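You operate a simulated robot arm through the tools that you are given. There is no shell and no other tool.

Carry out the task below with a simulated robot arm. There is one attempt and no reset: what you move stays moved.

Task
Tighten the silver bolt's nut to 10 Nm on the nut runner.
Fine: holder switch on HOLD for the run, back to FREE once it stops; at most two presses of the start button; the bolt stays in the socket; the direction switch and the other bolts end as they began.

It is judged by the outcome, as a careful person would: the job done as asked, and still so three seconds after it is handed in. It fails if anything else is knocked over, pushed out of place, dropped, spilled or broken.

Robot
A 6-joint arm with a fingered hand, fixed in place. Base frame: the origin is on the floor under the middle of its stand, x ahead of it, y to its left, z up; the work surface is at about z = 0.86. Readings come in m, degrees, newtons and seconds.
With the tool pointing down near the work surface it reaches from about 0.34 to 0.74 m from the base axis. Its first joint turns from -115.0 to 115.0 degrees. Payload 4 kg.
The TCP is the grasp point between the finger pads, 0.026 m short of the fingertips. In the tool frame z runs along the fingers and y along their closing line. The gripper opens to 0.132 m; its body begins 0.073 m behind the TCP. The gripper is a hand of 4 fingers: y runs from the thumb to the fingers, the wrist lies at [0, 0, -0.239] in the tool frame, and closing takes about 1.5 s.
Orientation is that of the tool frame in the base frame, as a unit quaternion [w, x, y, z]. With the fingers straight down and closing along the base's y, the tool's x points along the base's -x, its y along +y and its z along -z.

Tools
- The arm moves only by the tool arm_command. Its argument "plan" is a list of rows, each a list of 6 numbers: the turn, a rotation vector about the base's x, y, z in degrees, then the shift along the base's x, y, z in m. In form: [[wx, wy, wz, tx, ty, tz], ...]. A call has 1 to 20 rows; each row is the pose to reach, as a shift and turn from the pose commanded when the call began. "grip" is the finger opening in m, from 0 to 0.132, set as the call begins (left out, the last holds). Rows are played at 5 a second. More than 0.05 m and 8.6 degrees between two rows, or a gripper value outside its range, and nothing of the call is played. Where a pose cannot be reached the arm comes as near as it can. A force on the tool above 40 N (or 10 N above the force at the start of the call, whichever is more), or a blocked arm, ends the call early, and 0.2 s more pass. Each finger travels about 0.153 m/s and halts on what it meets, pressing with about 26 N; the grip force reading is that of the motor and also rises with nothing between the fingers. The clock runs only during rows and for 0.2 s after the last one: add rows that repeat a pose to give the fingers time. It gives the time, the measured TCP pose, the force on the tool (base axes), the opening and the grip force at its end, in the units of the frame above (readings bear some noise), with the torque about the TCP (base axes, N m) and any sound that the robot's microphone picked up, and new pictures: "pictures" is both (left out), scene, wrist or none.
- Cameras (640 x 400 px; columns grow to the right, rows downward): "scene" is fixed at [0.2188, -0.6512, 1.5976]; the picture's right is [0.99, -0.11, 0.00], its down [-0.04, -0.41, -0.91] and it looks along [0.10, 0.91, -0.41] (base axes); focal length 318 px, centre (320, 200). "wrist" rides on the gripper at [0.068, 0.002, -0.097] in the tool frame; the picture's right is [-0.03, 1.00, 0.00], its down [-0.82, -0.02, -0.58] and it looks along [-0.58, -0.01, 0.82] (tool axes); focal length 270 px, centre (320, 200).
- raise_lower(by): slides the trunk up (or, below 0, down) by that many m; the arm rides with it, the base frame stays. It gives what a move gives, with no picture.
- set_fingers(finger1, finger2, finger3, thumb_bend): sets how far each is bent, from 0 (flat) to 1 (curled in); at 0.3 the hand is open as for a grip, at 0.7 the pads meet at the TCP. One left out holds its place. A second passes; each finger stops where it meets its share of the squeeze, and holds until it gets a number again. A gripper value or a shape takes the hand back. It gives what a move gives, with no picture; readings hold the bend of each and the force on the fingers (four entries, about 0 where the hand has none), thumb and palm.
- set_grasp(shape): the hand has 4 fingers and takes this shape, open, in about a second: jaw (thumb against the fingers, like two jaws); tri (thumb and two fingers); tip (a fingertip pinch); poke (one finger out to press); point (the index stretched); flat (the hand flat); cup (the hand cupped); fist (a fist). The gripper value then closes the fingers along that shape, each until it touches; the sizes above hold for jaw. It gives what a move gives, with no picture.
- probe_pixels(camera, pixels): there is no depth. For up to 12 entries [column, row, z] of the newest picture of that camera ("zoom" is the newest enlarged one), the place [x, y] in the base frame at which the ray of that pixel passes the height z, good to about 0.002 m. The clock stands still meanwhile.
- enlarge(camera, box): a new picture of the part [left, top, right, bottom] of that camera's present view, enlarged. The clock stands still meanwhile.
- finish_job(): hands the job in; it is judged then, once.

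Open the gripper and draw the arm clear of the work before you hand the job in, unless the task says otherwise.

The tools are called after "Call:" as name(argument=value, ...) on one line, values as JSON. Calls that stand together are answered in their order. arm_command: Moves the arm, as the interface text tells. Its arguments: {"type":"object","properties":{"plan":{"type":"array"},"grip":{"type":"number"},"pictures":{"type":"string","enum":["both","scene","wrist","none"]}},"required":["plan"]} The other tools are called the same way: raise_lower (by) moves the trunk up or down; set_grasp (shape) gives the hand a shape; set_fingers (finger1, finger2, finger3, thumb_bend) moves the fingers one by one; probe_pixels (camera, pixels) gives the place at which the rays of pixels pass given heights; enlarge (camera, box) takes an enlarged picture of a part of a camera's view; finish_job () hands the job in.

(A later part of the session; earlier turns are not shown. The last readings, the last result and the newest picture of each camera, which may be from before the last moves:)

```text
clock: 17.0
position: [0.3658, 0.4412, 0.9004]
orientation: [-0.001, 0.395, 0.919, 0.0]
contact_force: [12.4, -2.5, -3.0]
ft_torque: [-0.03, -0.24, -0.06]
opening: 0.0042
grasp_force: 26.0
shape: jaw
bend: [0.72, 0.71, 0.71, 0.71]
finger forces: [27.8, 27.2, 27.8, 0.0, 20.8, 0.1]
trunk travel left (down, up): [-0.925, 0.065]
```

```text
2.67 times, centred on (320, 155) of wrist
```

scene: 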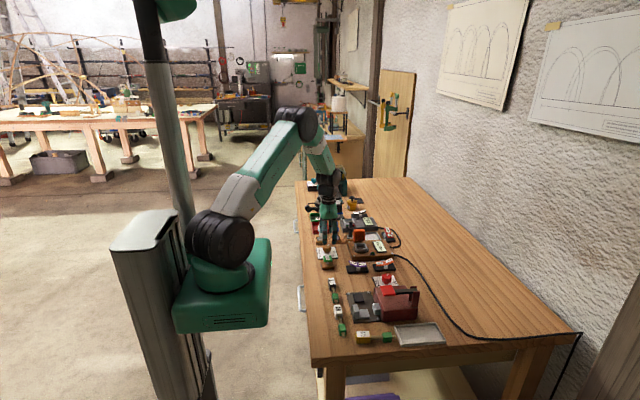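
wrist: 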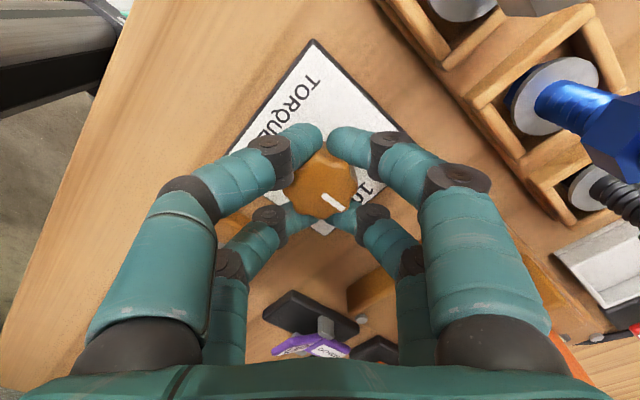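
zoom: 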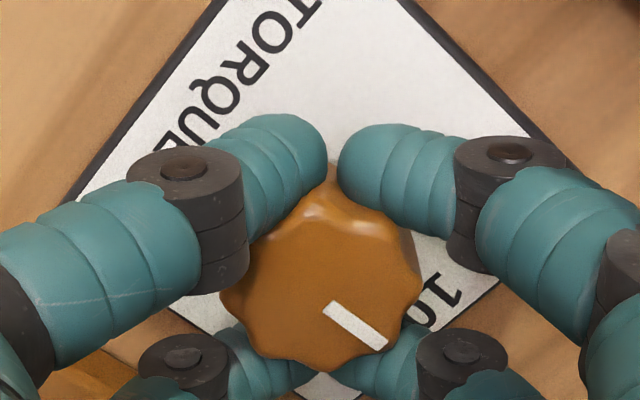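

Yaw is now −46.5° and the pointer has moved rigidly along. I open to 0.06, rise, and turn back to check the pointer against the 10 mark.

Call:
arm_command(plan=[[0, 0, 0, 0, 0, 0], [0, 0, 0, 0, 0, 0], [0, 0, 0, 0, 0, 0], [0, 0, 0, 0, 0, 0.02], [0, 0, 0, 0, 0, 0.05], [0, 0, 0, 0, 0, 0.09], [0, 0, 8, -0.005, 0, 0.12], [0, 0, 16, -0.01, 0, 0.14], [0, 0, 24, -0.015, 0, 0.14], [0, 0, 32, -0.02, 0, 0.14], [0, 0, 40, -0.02, 0, 0.14], [0, 0, 46.7, -0.02, 0, 0.14], [0, 0, 46.7, -0.02, 0, 0.14]], grip=0.07, pictures="wrist")

Call:
enlarge(camera="wrist", box=[280, 60, 370, 150])

```text
clock: 19.8
position: [0.3449, 0.4412, 1.0403]
orientation: [-0.001, 0.0, 1.0, 0.001]
contact_force: [0.1, 0.0, -0.1]
ft_torque: [0.0, -0.02, -0.01]
opening: 0.0694
grasp_force: 0.1
shape: jaw
bend: [0.72, 0.72, 0.72, 0.7]
finger forces: [0.0, 0.1, 0.0, 0.0, 0.0, 0.0]
trunk travel left (down, up): [-0.925, 0.065]
```

wrist: 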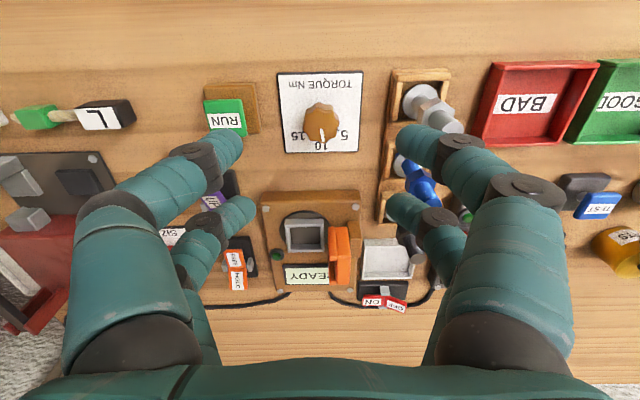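

```text
4.44 times, centred on (325, 105) of wrist
```

zoom: 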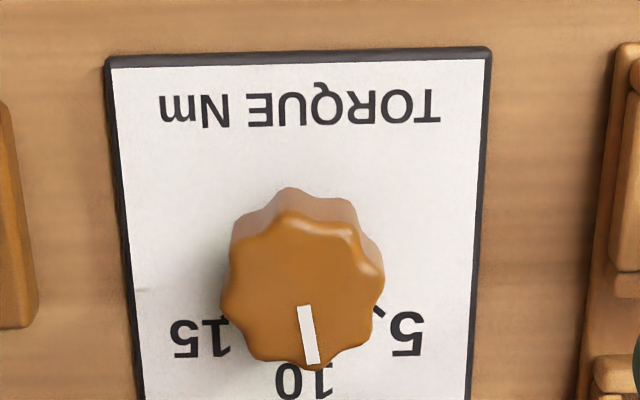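

The pointer now points close to 10 but seems a few degrees short (zoom (306,307)→(313,365)). I check with the scene camera as well, where the 10 tick is visible.

Call:
enlarge(camera="scene", box=[308, 235, 348, 265])

Call:
enlarge(camera="wrist", box=[300, 95, 345, 140])

```text
13.33 times, centred on (328, 250) of scene
```

zoom: 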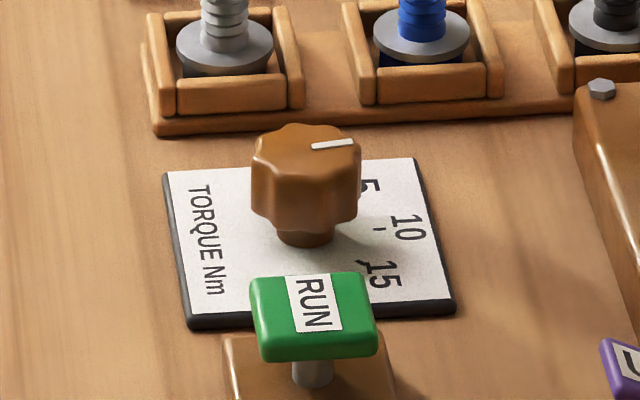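

```text
8.89 times, centred on (322, 118) of wrist
```

zoom: 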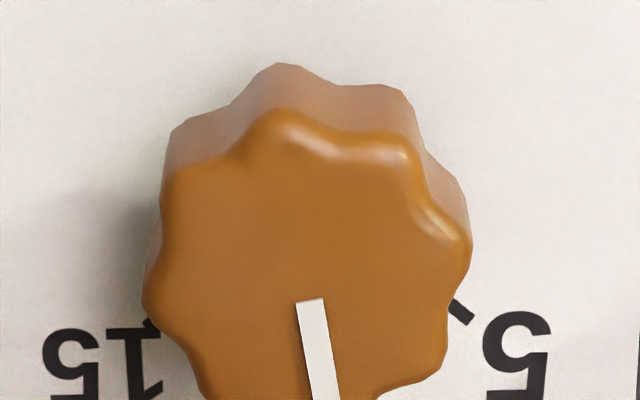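

Both views agree that the pointer is about 5–6° short of 10. I come back down over the knob (open at 0.07) for a closer measurement before regripping.

Call:
arm_command(plan=[[0, 0, 0, 0.01, 0, -0.03], [0, 0, 0, 0.02, 0, -0.06], [0, 0, 0, 0.02, 0, -0.09], [0, 0, 0, 0.02, 0, -0.1], [0, 0, 0, 0.02, 0, -0.1]], pictures="wrist")

Call:
enlarge(camera="wrist", box=[285, 100, 365, 180])

```text
clock: 21.0
position: [0.3659, 0.4426, 0.94]
orientation: [0.0, 0.0, 1.0, 0.0]
contact_force: [-0.6, 0.0, 0.5]
ft_torque: [-0.01, 0.03, 0.01]
opening: 0.0692
grasp_force: 0.1
shape: jaw
bend: [0.72, 0.72, 0.72, 0.7]
finger forces: [0.1, 0.0, 0.0, 0.1, 0.1, 0.0]
trunk travel left (down, up): [-0.925, 0.065]
```

wrist: 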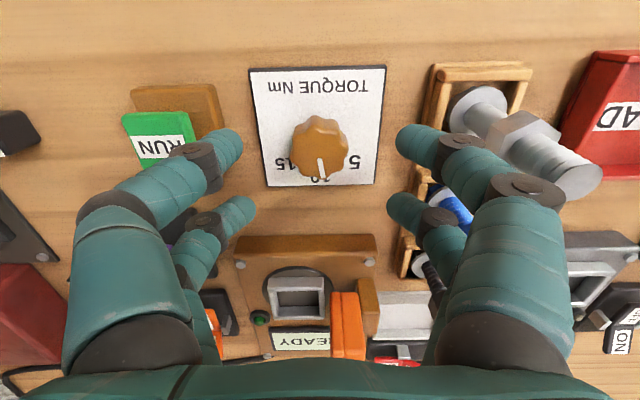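

```text
5.00 times, centred on (325, 140) of wrist
```

zoom: 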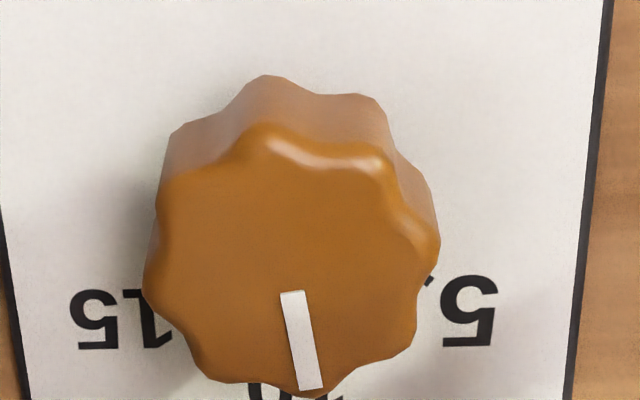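

In this closer view the pointer runs (292,291)→(312,389) in the zoom, which works out to about 9° short of 10. I descend 0.04 and regrip the knob.

Call:
arm_command(plan=[[0, 0, 0, 0, 0, -0.02], [0, 0, 0, 0, 0, -0.04], [0, 0, 0, 0, 0, -0.04]], pictures="none")

Call:
arm_command(plan=[[0, 0, 0, 0, 0, 0], [0, 0, 0, 0, 0, 0], [0, 0, 0, 0, 0, 0], [0, 0, 0, 0, 0, 0], [0, 0, 0, 0, 0, 0], [0, 0, 0, 0, 0, 0]], grip=0.0, pictures="wrist")

Call:
enlarge(camera="wrist", box=[280, 140, 360, 220])

```text
clock: 21.8
position: [0.3664, 0.4429, 0.9001]
orientation: [0.0, 0.0, 1.0, 0.0]
contact_force: [0.2, -0.1, 0.8]
ft_torque: [-0.03, 0.01, 0.04]
opening: 0.0692
grasp_force: 0.0
shape: jaw
bend: [0.72, 0.72, 0.72, 0.7]
finger forces: [0.1, 0.0, 0.1, 0.0, 0.1, 0.0]
trunk travel left (down, up): [-0.925, 0.065]
```

```text
clock: 23.2
position: [0.3664, 0.4427, 0.8994]
orientation: [0.0, 0.0, 1.0, 0.0]
contact_force: [5.7, 0.3, -7.3]
ft_torque: [-0.01, -0.02, 0.01]
opening: 0.006
grasp_force: 26.2
shape: jaw
bend: [0.71, 0.71, 0.71, 0.7]
finger forces: [27.0, 23.7, 22.7, 0.0, 21.4, 0.0]
trunk travel left (down, up): [-0.925, 0.065]
```

wrist: 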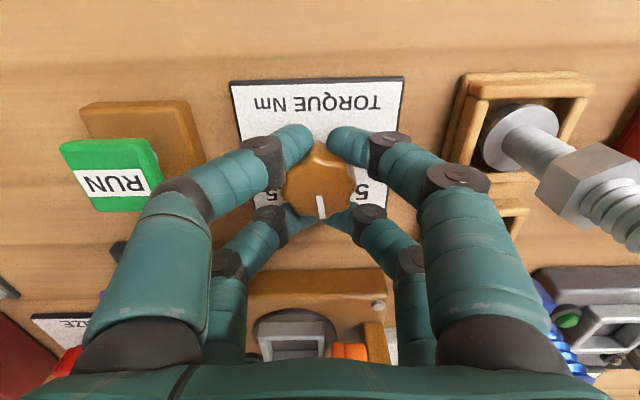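

```text
5.00 times, centred on (320, 180) of wrist
```

zoom: 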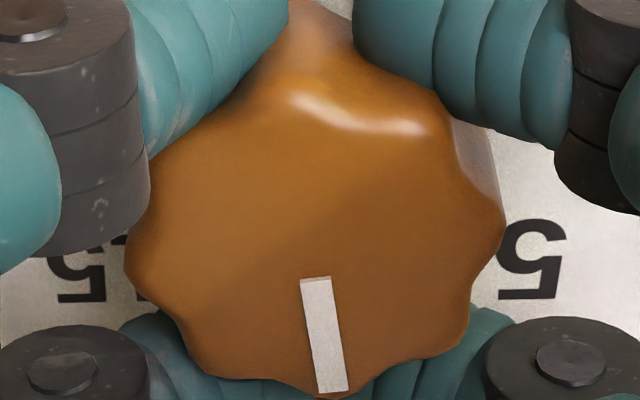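

With the knob gripped (21–27 N on each digit), the pointer reads about 6–7° short. I turn −7°, hold, open, rise 0.04 and measure again.

Call:
arm_command(plan=[[0, 0, -3.5, 0, 0, 0], [0, 0, -7, 0, 0, 0], [0, 0, -7, 0, 0, 0], [0, 0, -7, 0, 0, 0]], pictures="wrist")

Call:
enlarge(camera="wrist", box=[280, 140, 360, 220])

Call:
arm_command(plan=[[0, 0, 0, 0, 0, 0], [0, 0, 0, 0, 0, 0], [0, 0, 0, 0, 0, 0], [0, 0, 0, 0, 0, 0.02], [0, 0, 3.5, 0, 0, 0.04], [0, 0, 7, 0, 0, 0.04], [0, 0, 7, 0, 0, 0.04]], grip=0.07, pictures="wrist")

Call:
enlarge(camera="wrist", box=[285, 100, 365, 180])

Call:
enlarge(camera="scene", box=[308, 235, 348, 265])

```text
clock: 24.2
position: [0.3656, 0.4424, 0.9004]
orientation: [0.0, 0.061, 0.998, 0.001]
contact_force: [9.2, -0.1, -4.5]
ft_torque: [-0.01, -0.1, 0.01]
opening: 0.0058
grasp_force: 25.9
shape: jaw
bend: [0.71, 0.71, 0.71, 0.7]
finger forces: [27.4, 25.3, 23.9, 0.0, 21.0, 0.0]
trunk travel left (down, up): [-0.925, 0.065]
```

wrist: 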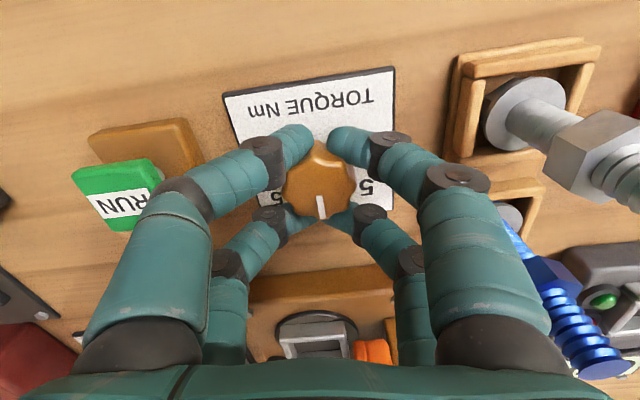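

```text
5.00 times, centred on (320, 180) of wrist
```

zoom: 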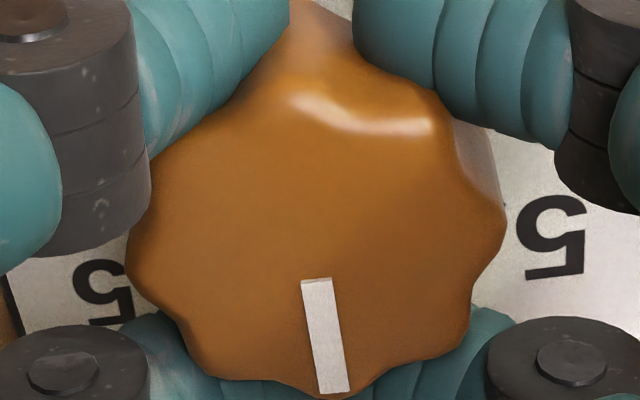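

```text
clock: 25.8
position: [0.3638, 0.443, 0.9399]
orientation: [0.0, -0.001, 1.0, 0.0]
contact_force: [0.3, 0.4, 0.2]
ft_torque: [0.01, 0.03, 0.0]
opening: 0.0692
grasp_force: 0.0
shape: jaw
bend: [0.72, 0.72, 0.72, 0.7]
finger forces: [0.0, 0.0, 0.0, 0.0, 0.1, 0.1]
trunk travel left (down, up): [-0.925, 0.065]
```

wrist: 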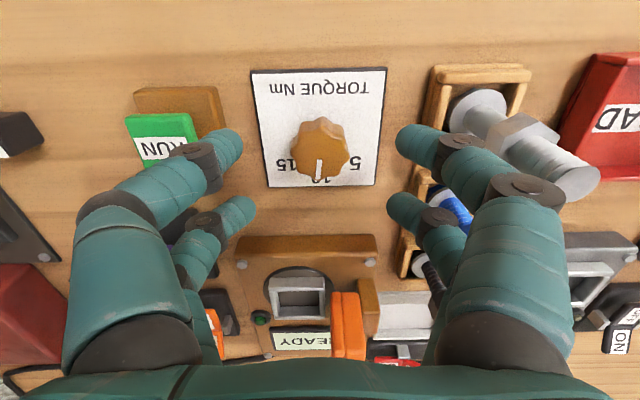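

```text
5.00 times, centred on (325, 140) of wrist
```

zoom: 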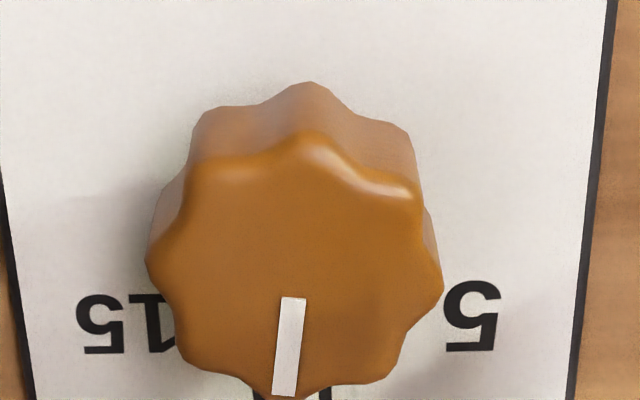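

```text
13.33 times, centred on (328, 250) of scene
```

zoom: 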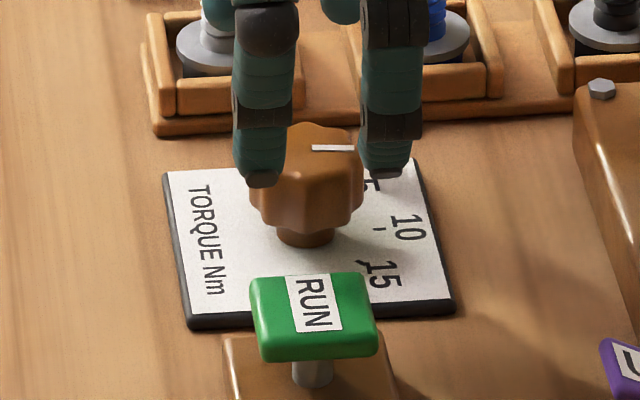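

The pointer is now about 6.6° past 10 (zoom (294,299)→(284,395)): the four-digit release twists the knob. I'll fine-adjust with one digit pair pinching across the knob's diameter, so the release is radial: shift +0.0175 in x so the nearer pair straddles the knob, and descend.

Call:
arm_command(plan=[[0, 0, 0, 0.009, 0, 0], [0, 0, 0, 0.0175, 0, 0], [0, 0, 0, 0.0175, 0, -0.02], [0, 0, 0, 0.0175, 0, -0.04], [0, 0, 0, 0.0175, 0, -0.04]], grip=0.07, pictures="wrist")

Call:
enlarge(camera="wrist", box=[200, 70, 440, 220])

```text
clock: 27.0
position: [0.3806, 0.4423, 0.9005]
orientation: [0.001, 0.001, 1.0, 0.0]
contact_force: [0.2, 0.2, -0.2]
ft_torque: [-0.03, 0.01, -0.04]
opening: 0.0693
grasp_force: 0.0
shape: jaw
bend: [0.72, 0.72, 0.72, 0.7]
finger forces: [0.0, 0.0, 0.0, 0.1, 0.0, 0.0]
trunk travel left (down, up): [-0.925, 0.065]
```

wrist: 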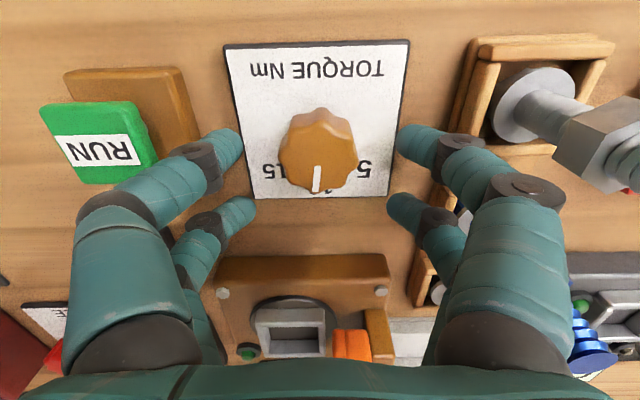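

```text
2.67 times, centred on (320, 145) of wrist
```

zoom: 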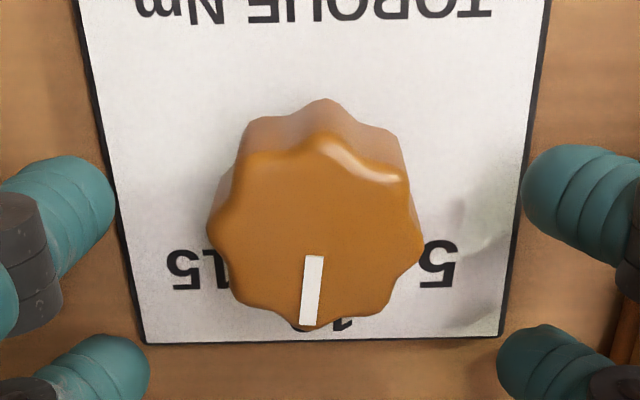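

The near pair lines up with the knob's diameter. I close to 0.022 so this pair pinches the 33 mm knob while the far pair stays clear.

Call:
arm_command(plan=[[0, 0, 0, 0, 0, 0], [0, 0, 0, 0, 0, 0], [0, 0, 0, 0, 0, 0], [0, 0, 0, 0, 0, 0], [0, 0, 0, 0, 0, 0]], grip=0.022, pictures="wrist")

Call:
enlarge(camera="wrist", box=[280, 115, 360, 195])

```text
clock: 28.2
position: [0.3809, 0.442, 0.901]
orientation: [0.0, 0.0, 1.0, 0.0]
contact_force: [-1.8, -1.7, -3.0]
ft_torque: [-0.06, -0.01, 0.01]
opening: 0.0135
grasp_force: 25.7
shape: jaw
bend: [0.73, 0.63, 0.63, 0.7]
finger forces: [22.6, 0.0, 0.0, 0.0, 23.5, 0.0]
trunk travel left (down, up): [-0.925, 0.065]
```

wrist: 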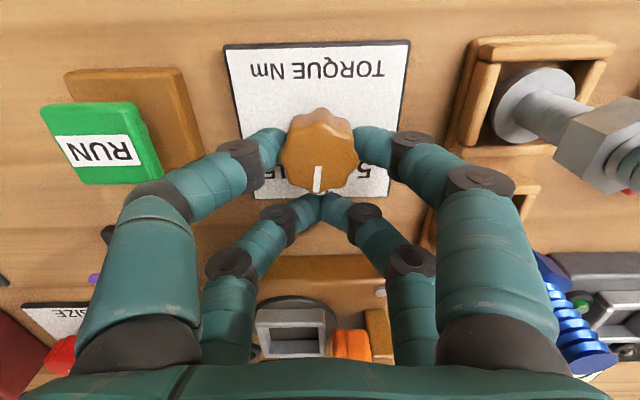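

```text
5.00 times, centred on (320, 155) of wrist
```

zoom: 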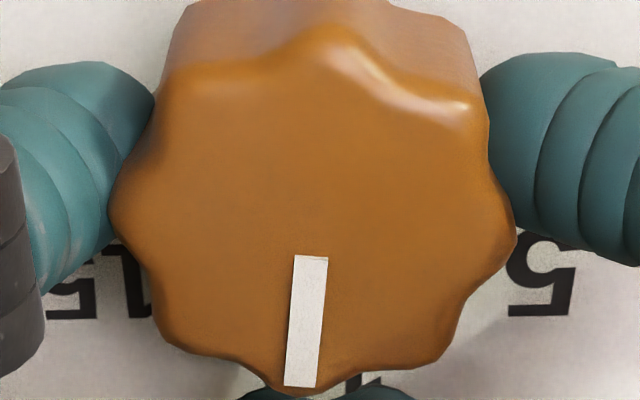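

Only the near pair (finger 1 and thumb, ~23 N each) holds the knob; the pointer reads about −5.5°. I rotate +6° about the knob's axis and then open in place and rise.

Call:
arm_command(plan=[[0, 0, 2, 0, 0.0006, 0], [0, 0, 4, -0.0001, 0.0012, 0], [0, 0, 6, -0.0001, 0.0018, 0], [0, 0, 6, -0.0001, 0.0018, 0], [0, 0, 6, -0.0001, 0.0018, 0]], pictures="wrist")

Call:
enlarge(camera="wrist", box=[280, 115, 360, 195])

Call:
arm_command(plan=[[0, 0, 0, 0, 0, 0], [0, 0, 0, 0, 0, 0], [0, 0, 0, 0, 0, 0], [0, 0, 0, 0, 0, 0.02], [0, 0, -3, -0.008, -0.001, 0.04], [0, 0, -6, -0.0165, -0.0018, 0.04], [0, 0, -6, -0.0165, -0.0018, 0.04]], grip=0.07, pictures="wrist")

Call:
enlarge(camera="wrist", box=[285, 100, 365, 180])

Call:
enlarge(camera="scene", box=[308, 235, 348, 265])

```text
clock: 29.4
position: [0.3815, 0.4442, 0.9008]
orientation: [0.0, -0.053, 0.999, 0.0]
contact_force: [-4.7, -1.3, -0.5]
ft_torque: [-0.05, 0.08, 0.04]
opening: 0.0137
grasp_force: 25.8
shape: jaw
bend: [0.73, 0.63, 0.63, 0.7]
finger forces: [23.4, 0.0, 0.1, 0.0, 23.8, 0.1]
trunk travel left (down, up): [-0.925, 0.065]
```

wrist: 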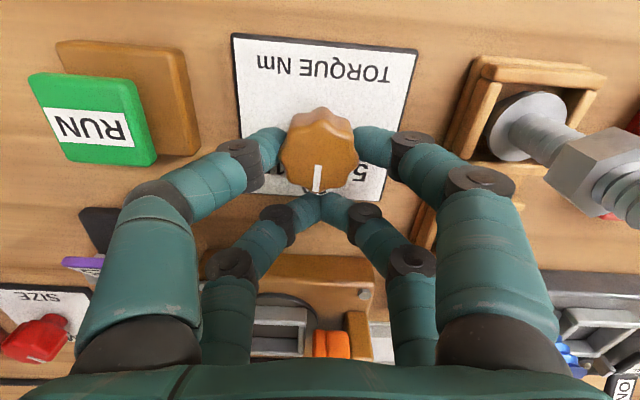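

```text
5.00 times, centred on (320, 155) of wrist
```

zoom: 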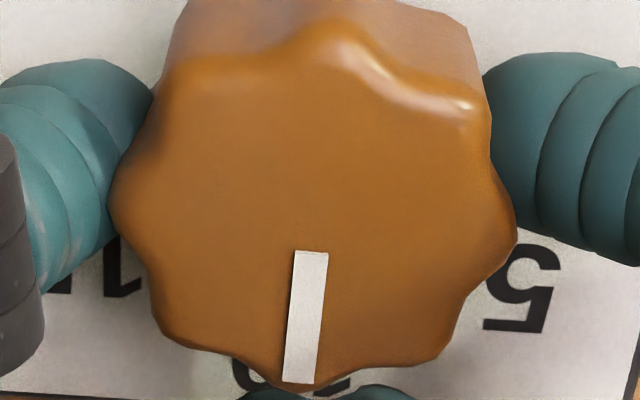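

```text
clock: 31.0
position: [0.3659, 0.4411, 0.9411]
orientation: [0.0, -0.001, 1.0, 0.0]
contact_force: [-0.7, -0.4, -0.6]
ft_torque: [0.03, 0.05, -0.02]
opening: 0.0694
grasp_force: 0.2
shape: jaw
bend: [0.72, 0.72, 0.72, 0.7]
finger forces: [0.1, 0.0, 0.0, 0.0, 0.1, 0.0]
trunk travel left (down, up): [-0.925, 0.065]
```

wrist: 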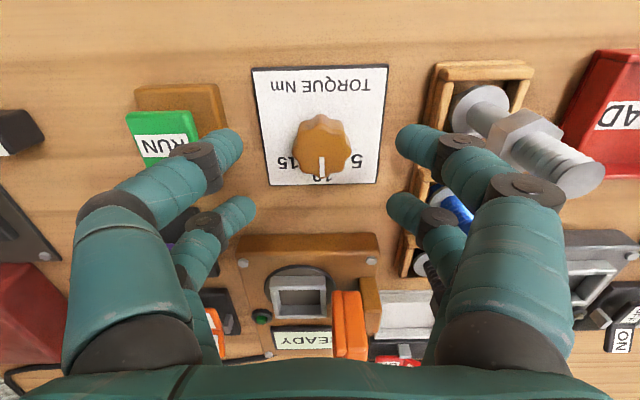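

```text
5.00 times, centred on (325, 140) of wrist
```

zoom: 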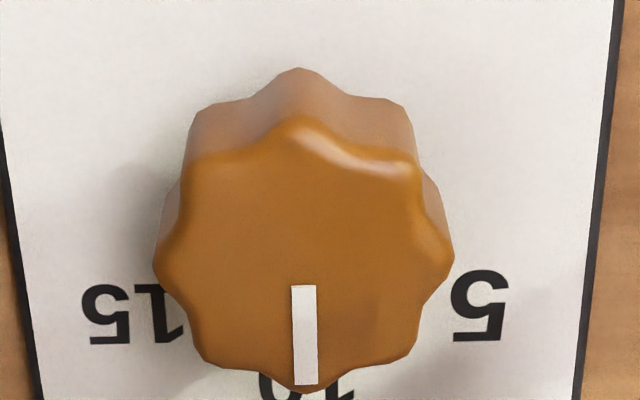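

```text
13.33 times, centred on (328, 250) of scene
```

zoom: 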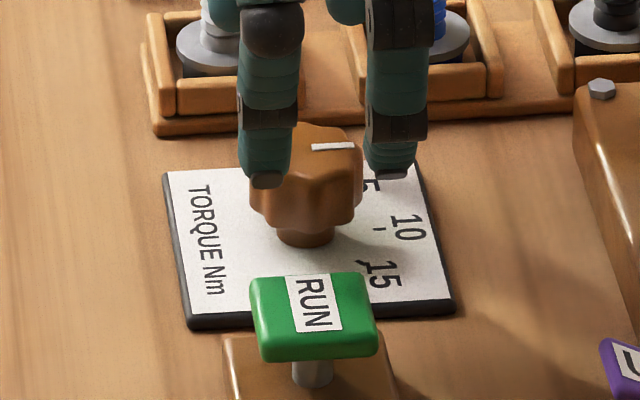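

The pointer now runs straight, (304,286)→(306,385), computed at 0° ± 1°, and the scene view agrees: the dial is on 10. Next I rise, turn the hand −90° about z and move above the silver bolt so the near pair will straddle its shaft along x.

Call:
arm_command(plan=[[0, 0, 0, 0, 0, 0.04], [0, 0, 0, 0, 0, 0.08], [0, 0, 0, 0, 0, 0.12], [0, 0, -8, 0, 0.005, 0.14], [0, 0, -16, 0, 0.01, 0.14], [0, 0, -24, -0.002, 0.02, 0.14], [0, 0, -32, -0.004, 0.03, 0.14], [0, 0, -40, -0.006, 0.035, 0.14], [0, 0, -48, -0.008, 0.04, 0.14], [0, 0, -56, -0.01, 0.045, 0.14], [0, 0, -64, -0.012, 0.05, 0.14], [0, 0, -72, -0.014, 0.055, 0.14], [0, 0, -80, -0.015, 0.065, 0.14], [0, 0, -86, -0.0155, 0.07, 0.14], [0, 0, -90, -0.0155, 0.077, 0.14], [0, 0, -90, -0.0155, 0.077, 0.14]], grip=0.06, pictures="both")

```text
clock: 34.4
position: [0.35, 0.5171, 1.0814]
orientation: [0.0, 0.708, 0.707, 0.0]
contact_force: [-1.0, 0.9, 0.2]
ft_torque: [-0.01, -0.03, -0.01]
opening: 0.0606
grasp_force: 0.0
shape: jaw
bend: [0.73, 0.73, 0.73, 0.7]
finger forces: [0.0, 0.0, 0.0, 0.0, 0.0, 0.0]
trunk travel left (down, up): [-0.925, 0.065]
```

scene: 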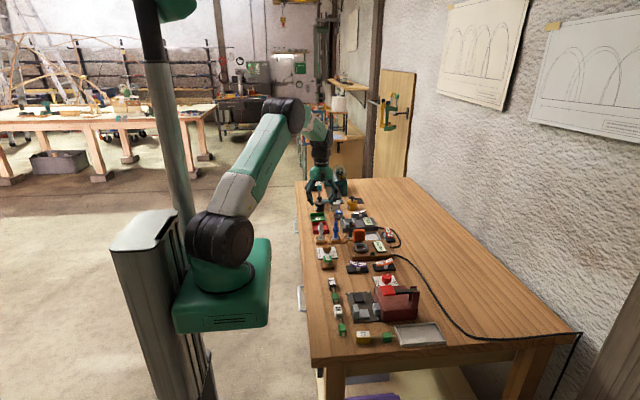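
wrist: 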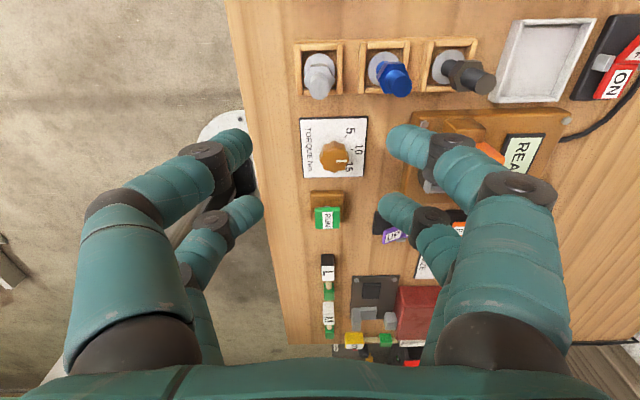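

Yaw −90° is reached; the silver bolt is at (320,75) in the wrist view. I enlarge there to measure the shaft position and to check the pointer.

Call:
enlarge(camera="wrist", box=[285, 30, 365, 110])

Call:
enlarge(camera="wrist", box=[295, 110, 375, 190])

```text
5.00 times, centred on (325, 70) of wrist
```

zoom: 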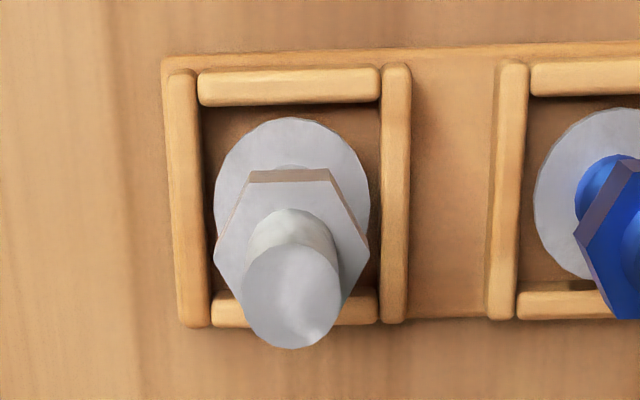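

```text
5.00 times, centred on (335, 150) of wrist
```

zoom: 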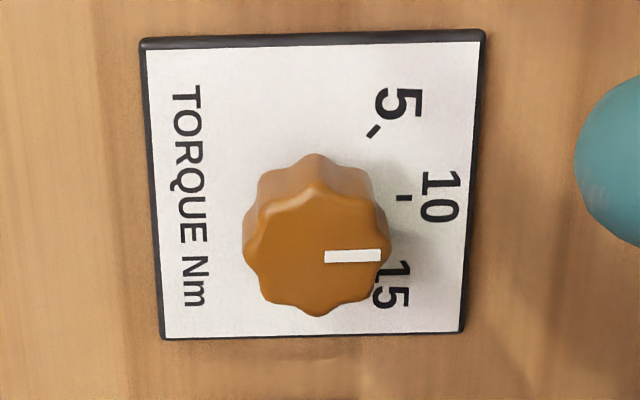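

From zoom (380,255)/(325,257) the pointer lines up with the 10 tick. The bolt shaft is at tool (0.017, 0.0013), almost under the near pair, so I shift 0.0013 in x, set the opening to 0.044 and descend until the tips are just above the nut.

Call:
arm_command(plan=[[0, 0, 0, 0.0013, 0, -0.03], [0, 0, 0, 0.0013, 0, -0.06], [0, 0, 0, 0.0013, 0, -0.08], [0, 0, 0, 0.0013, 0, -0.09], [0, 0, 0, 0.0013, 0, -0.09]], grip=0.044, pictures="wrist")

Call:
enlarge(camera="wrist", box=[220, 60, 420, 185])

Call:
enlarge(camera="scene", box=[300, 190, 360, 250])

```text
clock: 35.6
position: [0.3523, 0.5184, 0.9915]
orientation: [0.001, 0.707, 0.707, 0.0]
contact_force: [0.3, 0.2, 0.6]
ft_torque: [0.03, 0.0, -0.01]
opening: 0.0443
grasp_force: 0.0
shape: jaw
bend: [0.73, 0.73, 0.73, 0.7]
finger forces: [0.0, 0.0, 0.0, 0.1, 0.1, 0.1]
trunk travel left (down, up): [-0.925, 0.065]
```

wrist: 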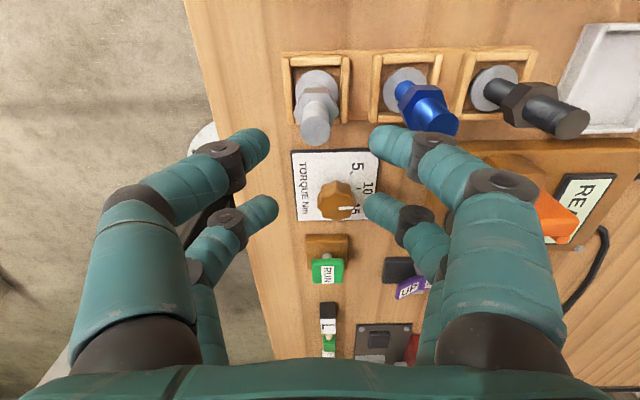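

```text
3.20 times, centred on (320, 122) of wrist
```

zoom: 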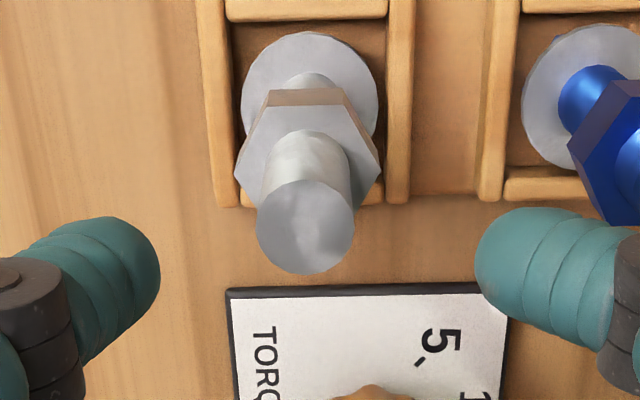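

```text
6.67 times, centred on (330, 220) of scene
```

zoom: 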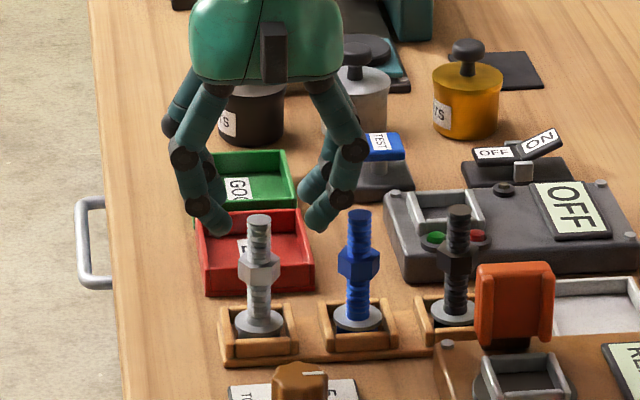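

The shaft tip is at tool (0.016, −0.001) while the closing pair is centred near (0.0187, 0.0006). I shift −0.0015 in x and −0.002 in y and descend 0.038 so the tips end just above the nut.

Call:
arm_command(plan=[[0, 0, 0, -0.0015, -0.002, -0.01], [0, 0, 0, -0.0015, -0.002, -0.025], [0, 0, 0, -0.0015, -0.002, -0.038], [0, 0, 0, -0.0015, -0.002, -0.038]], pictures="wrist")

Call:
enlarge(camera="wrist", box=[220, 80, 420, 205])

Call:
enlarge(camera="scene", box=[305, 205, 355, 255])

```text
clock: 36.6
position: [0.3498, 0.5147, 0.953]
orientation: [0.0, 0.707, 0.707, 0.001]
contact_force: [0.1, 0.1, 0.1]
ft_torque: [0.01, 0.03, 0.01]
opening: 0.0441
grasp_force: 0.1
shape: jaw
bend: [0.73, 0.73, 0.73, 0.7]
finger forces: [0.1, 0.1, 0.0, 0.0, 0.0, 0.0]
trunk travel left (down, up): [-0.925, 0.065]
```

wrist: 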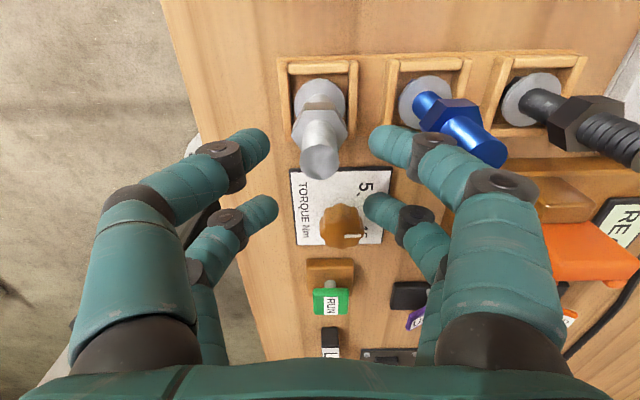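

```text
3.20 times, centred on (320, 142) of wrist
```

zoom: 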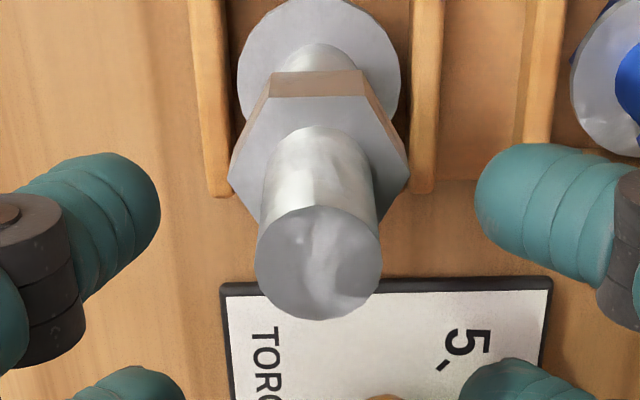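

```text
8.00 times, centred on (330, 230) of scene
```

zoom: 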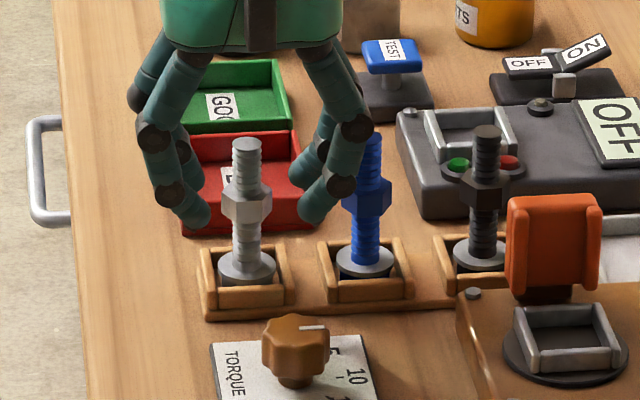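

The shaft is centred between the near digits (mid-column 317 vs shaft 318) and the tips are just above the nut. I close on the shaft.

Call:
arm_command(plan=[[0, 0, 0, 0, 0, 0], [0, 0, 0, 0, 0, 0], [0, 0, 0, 0, 0, 0], [0, 0, 0, 0, 0, 0], [0, 0, 0, 0, 0, 0]], grip=0.002, pictures="wrist")

Call:
enlarge(camera="wrist", box=[220, 80, 420, 205])

Call:
enlarge(camera="scene", box=[305, 205, 355, 255])

```text
clock: 37.8
position: [0.3504, 0.5164, 0.9523]
orientation: [-0.001, 0.707, 0.708, 0.001]
contact_force: [-0.2, 0.0, 0.7]
ft_torque: [-0.02, -0.01, 0.03]
opening: 0.0022
grasp_force: 26.3
shape: jaw
bend: [0.71, 0.63, 0.63, 0.7]
finger forces: [23.4, 0.0, 0.1, 0.0, 23.0, 0.1]
trunk travel left (down, up): [-0.925, 0.065]
```

wrist: 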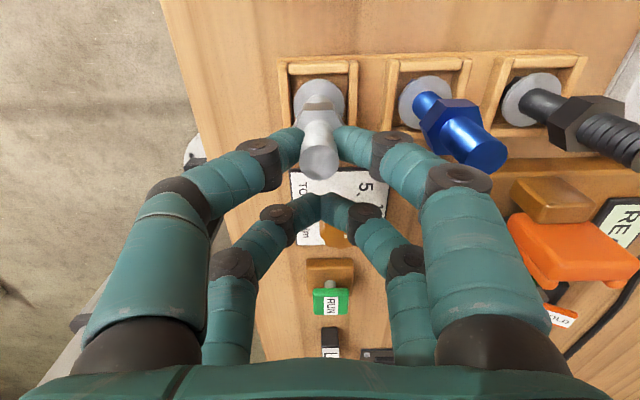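

```text
3.20 times, centred on (320, 142) of wrist
```

zoom: 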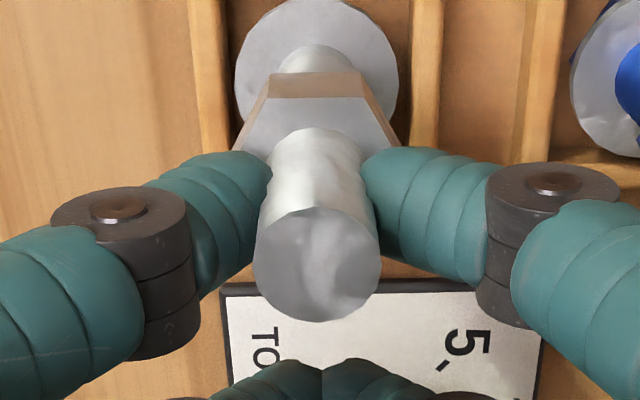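

```text
8.00 times, centred on (330, 230) of scene
```

zoom: 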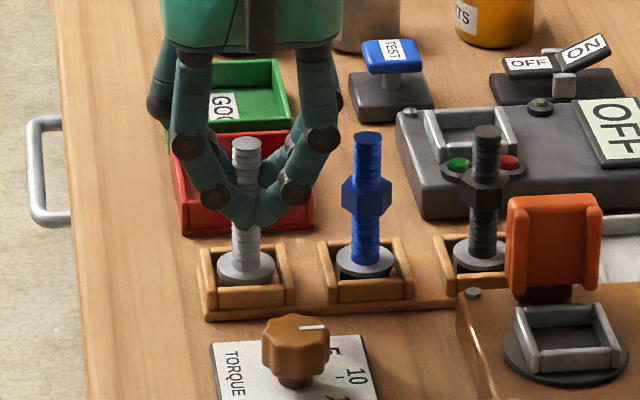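

Finger 1 and thumb press 23 N on the shaft. I lift slowly, straight up, by 0.06 and look whether the bolt stays upright.

Call:
arm_command(plan=[[0, 0, 0, 0, 0, 0.005], [0, 0, 0, 0, 0, 0.012], [0, 0, 0, 0, 0, 0.02], [0, 0, 0, 0, 0, 0.035], [0, 0, 0, 0, 0, 0.05], [0, 0, 0, 0, 0, 0.06], [0, 0, 0, 0, 0, 0.06]], pictures="wrist")

Call:
enlarge(camera="wrist", box=[220, 80, 420, 205])

Call:
enlarge(camera="scene", box=[305, 195, 355, 245])

```text
clock: 39.4
position: [0.3498, 0.5162, 1.0131]
orientation: [0.0, 0.708, 0.706, 0.001]
contact_force: [-0.3, -0.3, -1.4]
ft_torque: [-0.04, 0.01, 0.0]
opening: 0.0025
grasp_force: 26.2
shape: jaw
bend: [0.71, 0.63, 0.63, 0.7]
finger forces: [23.3, 0.1, 0.0, 0.0, 23.0, 0.1]
trunk travel left (down, up): [-0.925, 0.065]
```

wrist: 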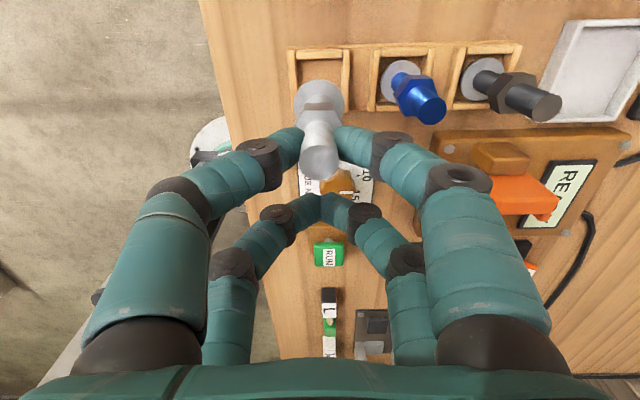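

```text
3.20 times, centred on (320, 142) of wrist
```

zoom: 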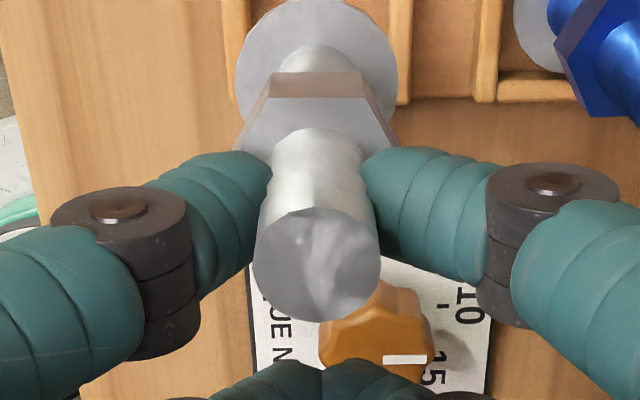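

```text
8.00 times, centred on (330, 220) of scene
```

zoom: 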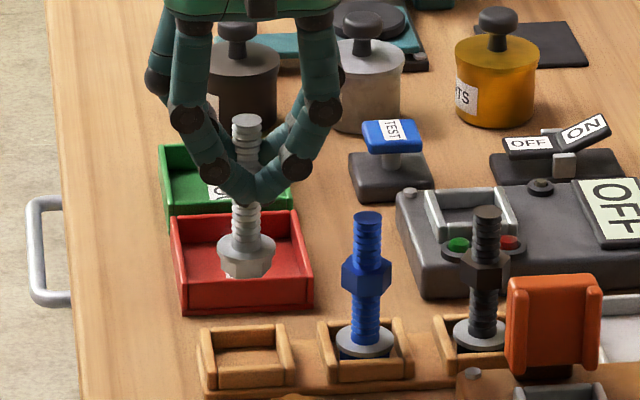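

The bolt hangs upright, unchanged in the hand (tip at zoom (318,262)). I raise it another 0.06 and carry it over to the socket, stopping with the bolt above about (0.498, 0.421).

Call:
arm_command(plan=[[0, 0, 0, 0, 0, 0.03], [0, 0, 0, 0, 0, 0.06], [0, 0, 0, 0.02, -0.016, 0.06], [0, 0, 0, 0.045, -0.035, 0.06], [0, 0, 0, 0.075, -0.058, 0.06], [0, 0, 0, 0.105, -0.081, 0.06], [0, 0, 0, 0.13, -0.1, 0.06], [0, 0, 0, 0.148, -0.113, 0.06], [0, 0, 0, 0.148, -0.113, 0.06]], pictures="both")

Call:
enlarge(camera="wrist", box=[220, 50, 420, 175])

Call:
enlarge(camera="scene", box=[325, 200, 395, 260])

```text
clock: 41.4
position: [0.4966, 0.405, 1.0716]
orientation: [0.0, 0.707, 0.707, 0.0]
contact_force: [0.3, 0.4, -2.2]
ft_torque: [-0.05, -0.01, -0.03]
opening: 0.0023
grasp_force: 25.8
shape: jaw
bend: [0.71, 0.63, 0.63, 0.7]
finger forces: [23.7, 0.1, 0.1, 0.1, 23.1, 0.1]
trunk travel left (down, up): [-0.925, 0.065]
```

scene: 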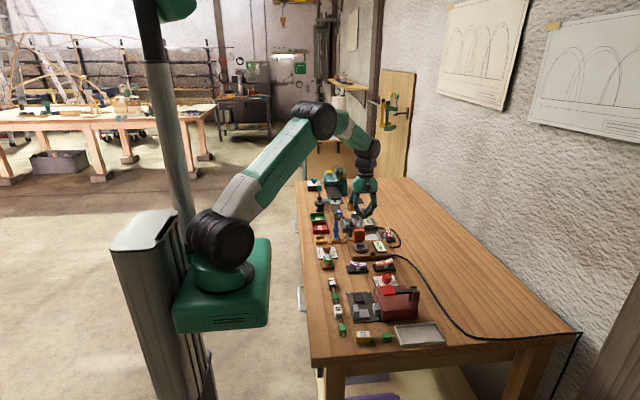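
wrist: 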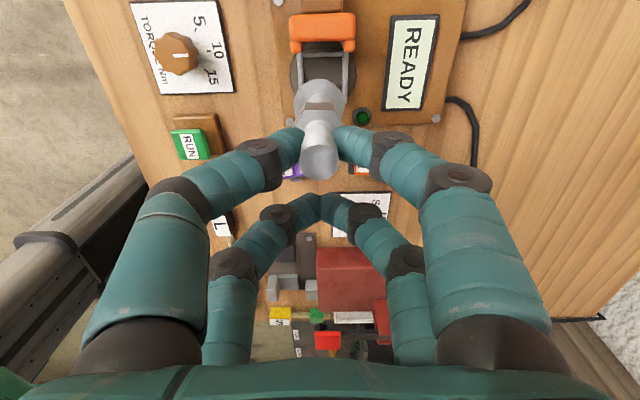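

```text
3.20 times, centred on (320, 112) of wrist
```

zoom: 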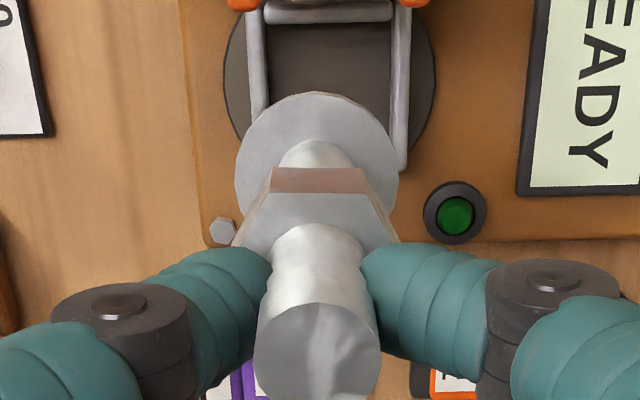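

```text
6.67 times, centred on (360, 230) of scene
```

zoom: 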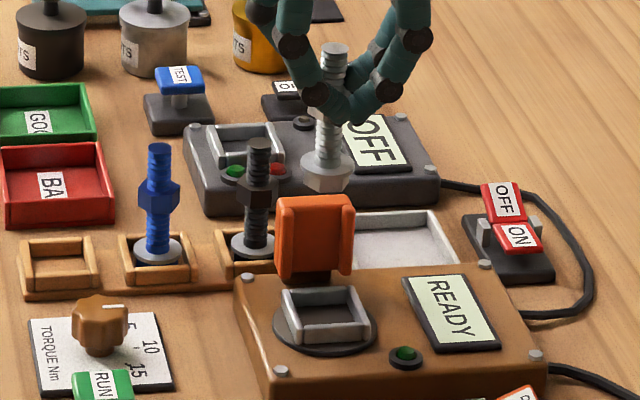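

The bolt's flange (zoom column 316) is slightly left of the nest's centre (column 329), about 3.5 mm in x. I shift +0.0035 in x and lower 0.06 so the head is just above the rim, to align closely.

Call:
arm_command(plan=[[0, 0, 0, 0.0035, 0, -0.015], [0, 0, 0, 0.0035, 0, -0.03], [0, 0, 0, 0.0035, 0, -0.045], [0, 0, 0, 0.0035, 0, -0.06], [0, 0, 0, 0.0035, 0, -0.06]], pictures="wrist")

Call:
enlarge(camera="wrist", box=[240, 50, 400, 150])

Call:
enlarge(camera="scene", box=[335, 215, 385, 260])

```text
clock: 42.6
position: [0.501, 0.4043, 1.0124]
orientation: [0.0, 0.708, 0.706, 0.0]
contact_force: [1.2, 0.3, -2.3]
ft_torque: [-0.04, 0.0, 0.0]
opening: 0.0024
grasp_force: 25.7
shape: jaw
bend: [0.71, 0.63, 0.63, 0.7]
finger forces: [23.5, 0.1, 0.0, 0.1, 23.1, 0.0]
trunk travel left (down, up): [-0.925, 0.065]
```

wrist: 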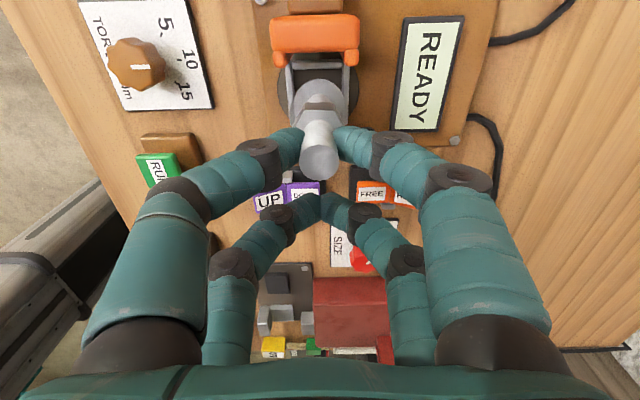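

```text
4.00 times, centred on (320, 100) of wrist
```

zoom: 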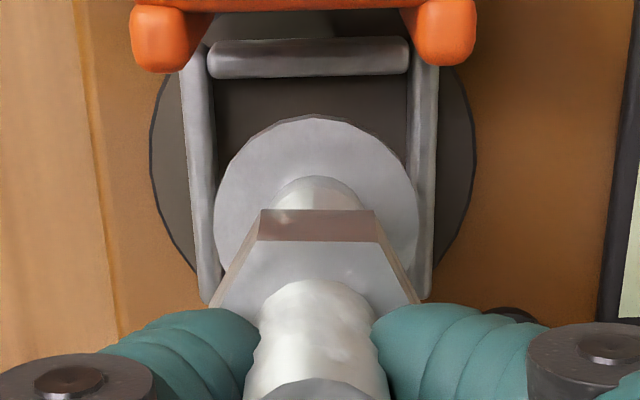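

```text
8.89 times, centred on (360, 238) of scene
```

zoom: 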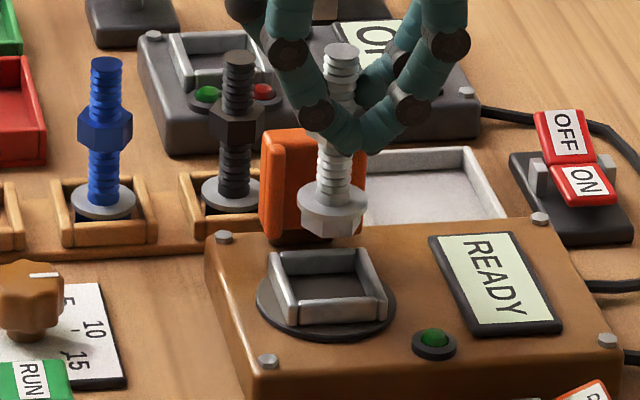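

The flange centre computes at tool (0.0165, 0.0009) and the nest centre at (0.0157, 0.0003), so alignment is within 1 mm. I shift −0.0007 in y and lower 0.018 in small steps, watching the force.

Call:
arm_command(plan=[[0, 0, 0, -0.0003, -0.0007, -0.004], [0, 0, 0, -0.0003, -0.0007, -0.009], [0, 0, 0, -0.0003, -0.0007, -0.014], [0, 0, 0, -0.0003, -0.0007, -0.018], [0, 0, 0, -0.0003, -0.0007, -0.018]], pictures="wrist")

Call:
enlarge(camera="wrist", box=[240, 50, 400, 150])

Call:
enlarge(camera="scene", box=[335, 215, 385, 260])

```text
clock: 43.8
position: [0.5031, 0.404, 0.9956]
orientation: [-0.001, 0.707, 0.708, -0.001]
contact_force: [0.0, -0.1, -2.1]
ft_torque: [-0.02, 0.0, -0.01]
opening: 0.0024
grasp_force: 26.0
shape: jaw
bend: [0.71, 0.63, 0.63, 0.7]
finger forces: [23.4, 0.1, 0.0, 0.0, 23.1, 0.0]
trunk travel left (down, up): [-0.925, 0.065]
```

wrist: 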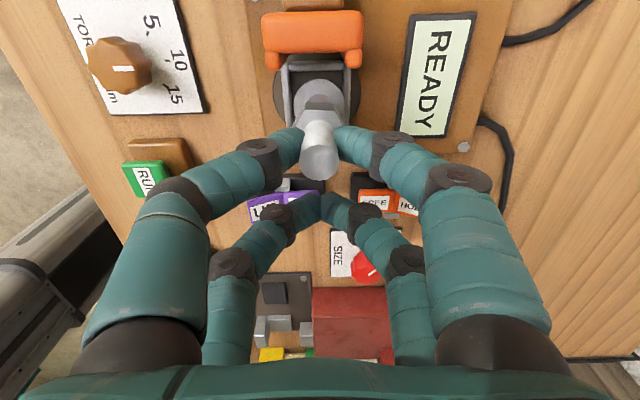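

```text
4.00 times, centred on (320, 100) of wrist
```

zoom: 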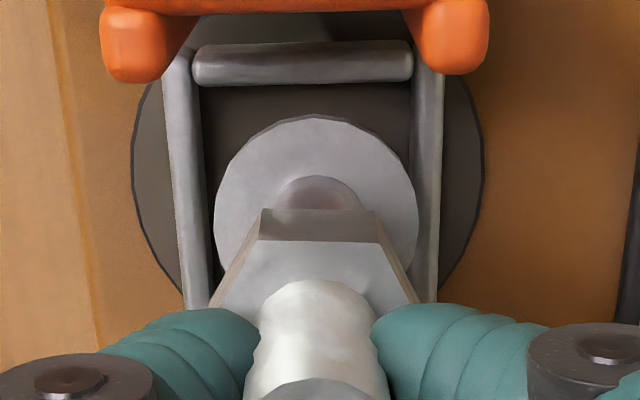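

```text
8.89 times, centred on (360, 238) of scene
```

zoom: 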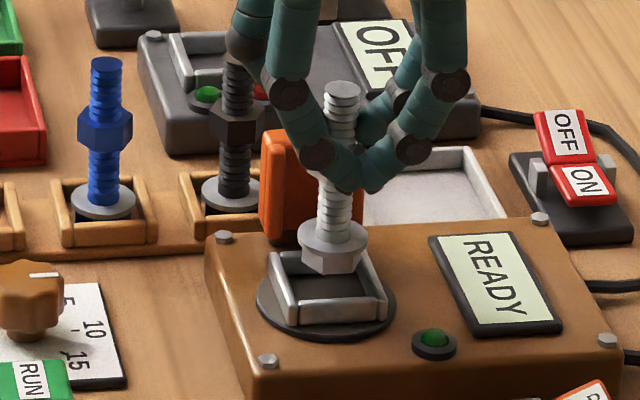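

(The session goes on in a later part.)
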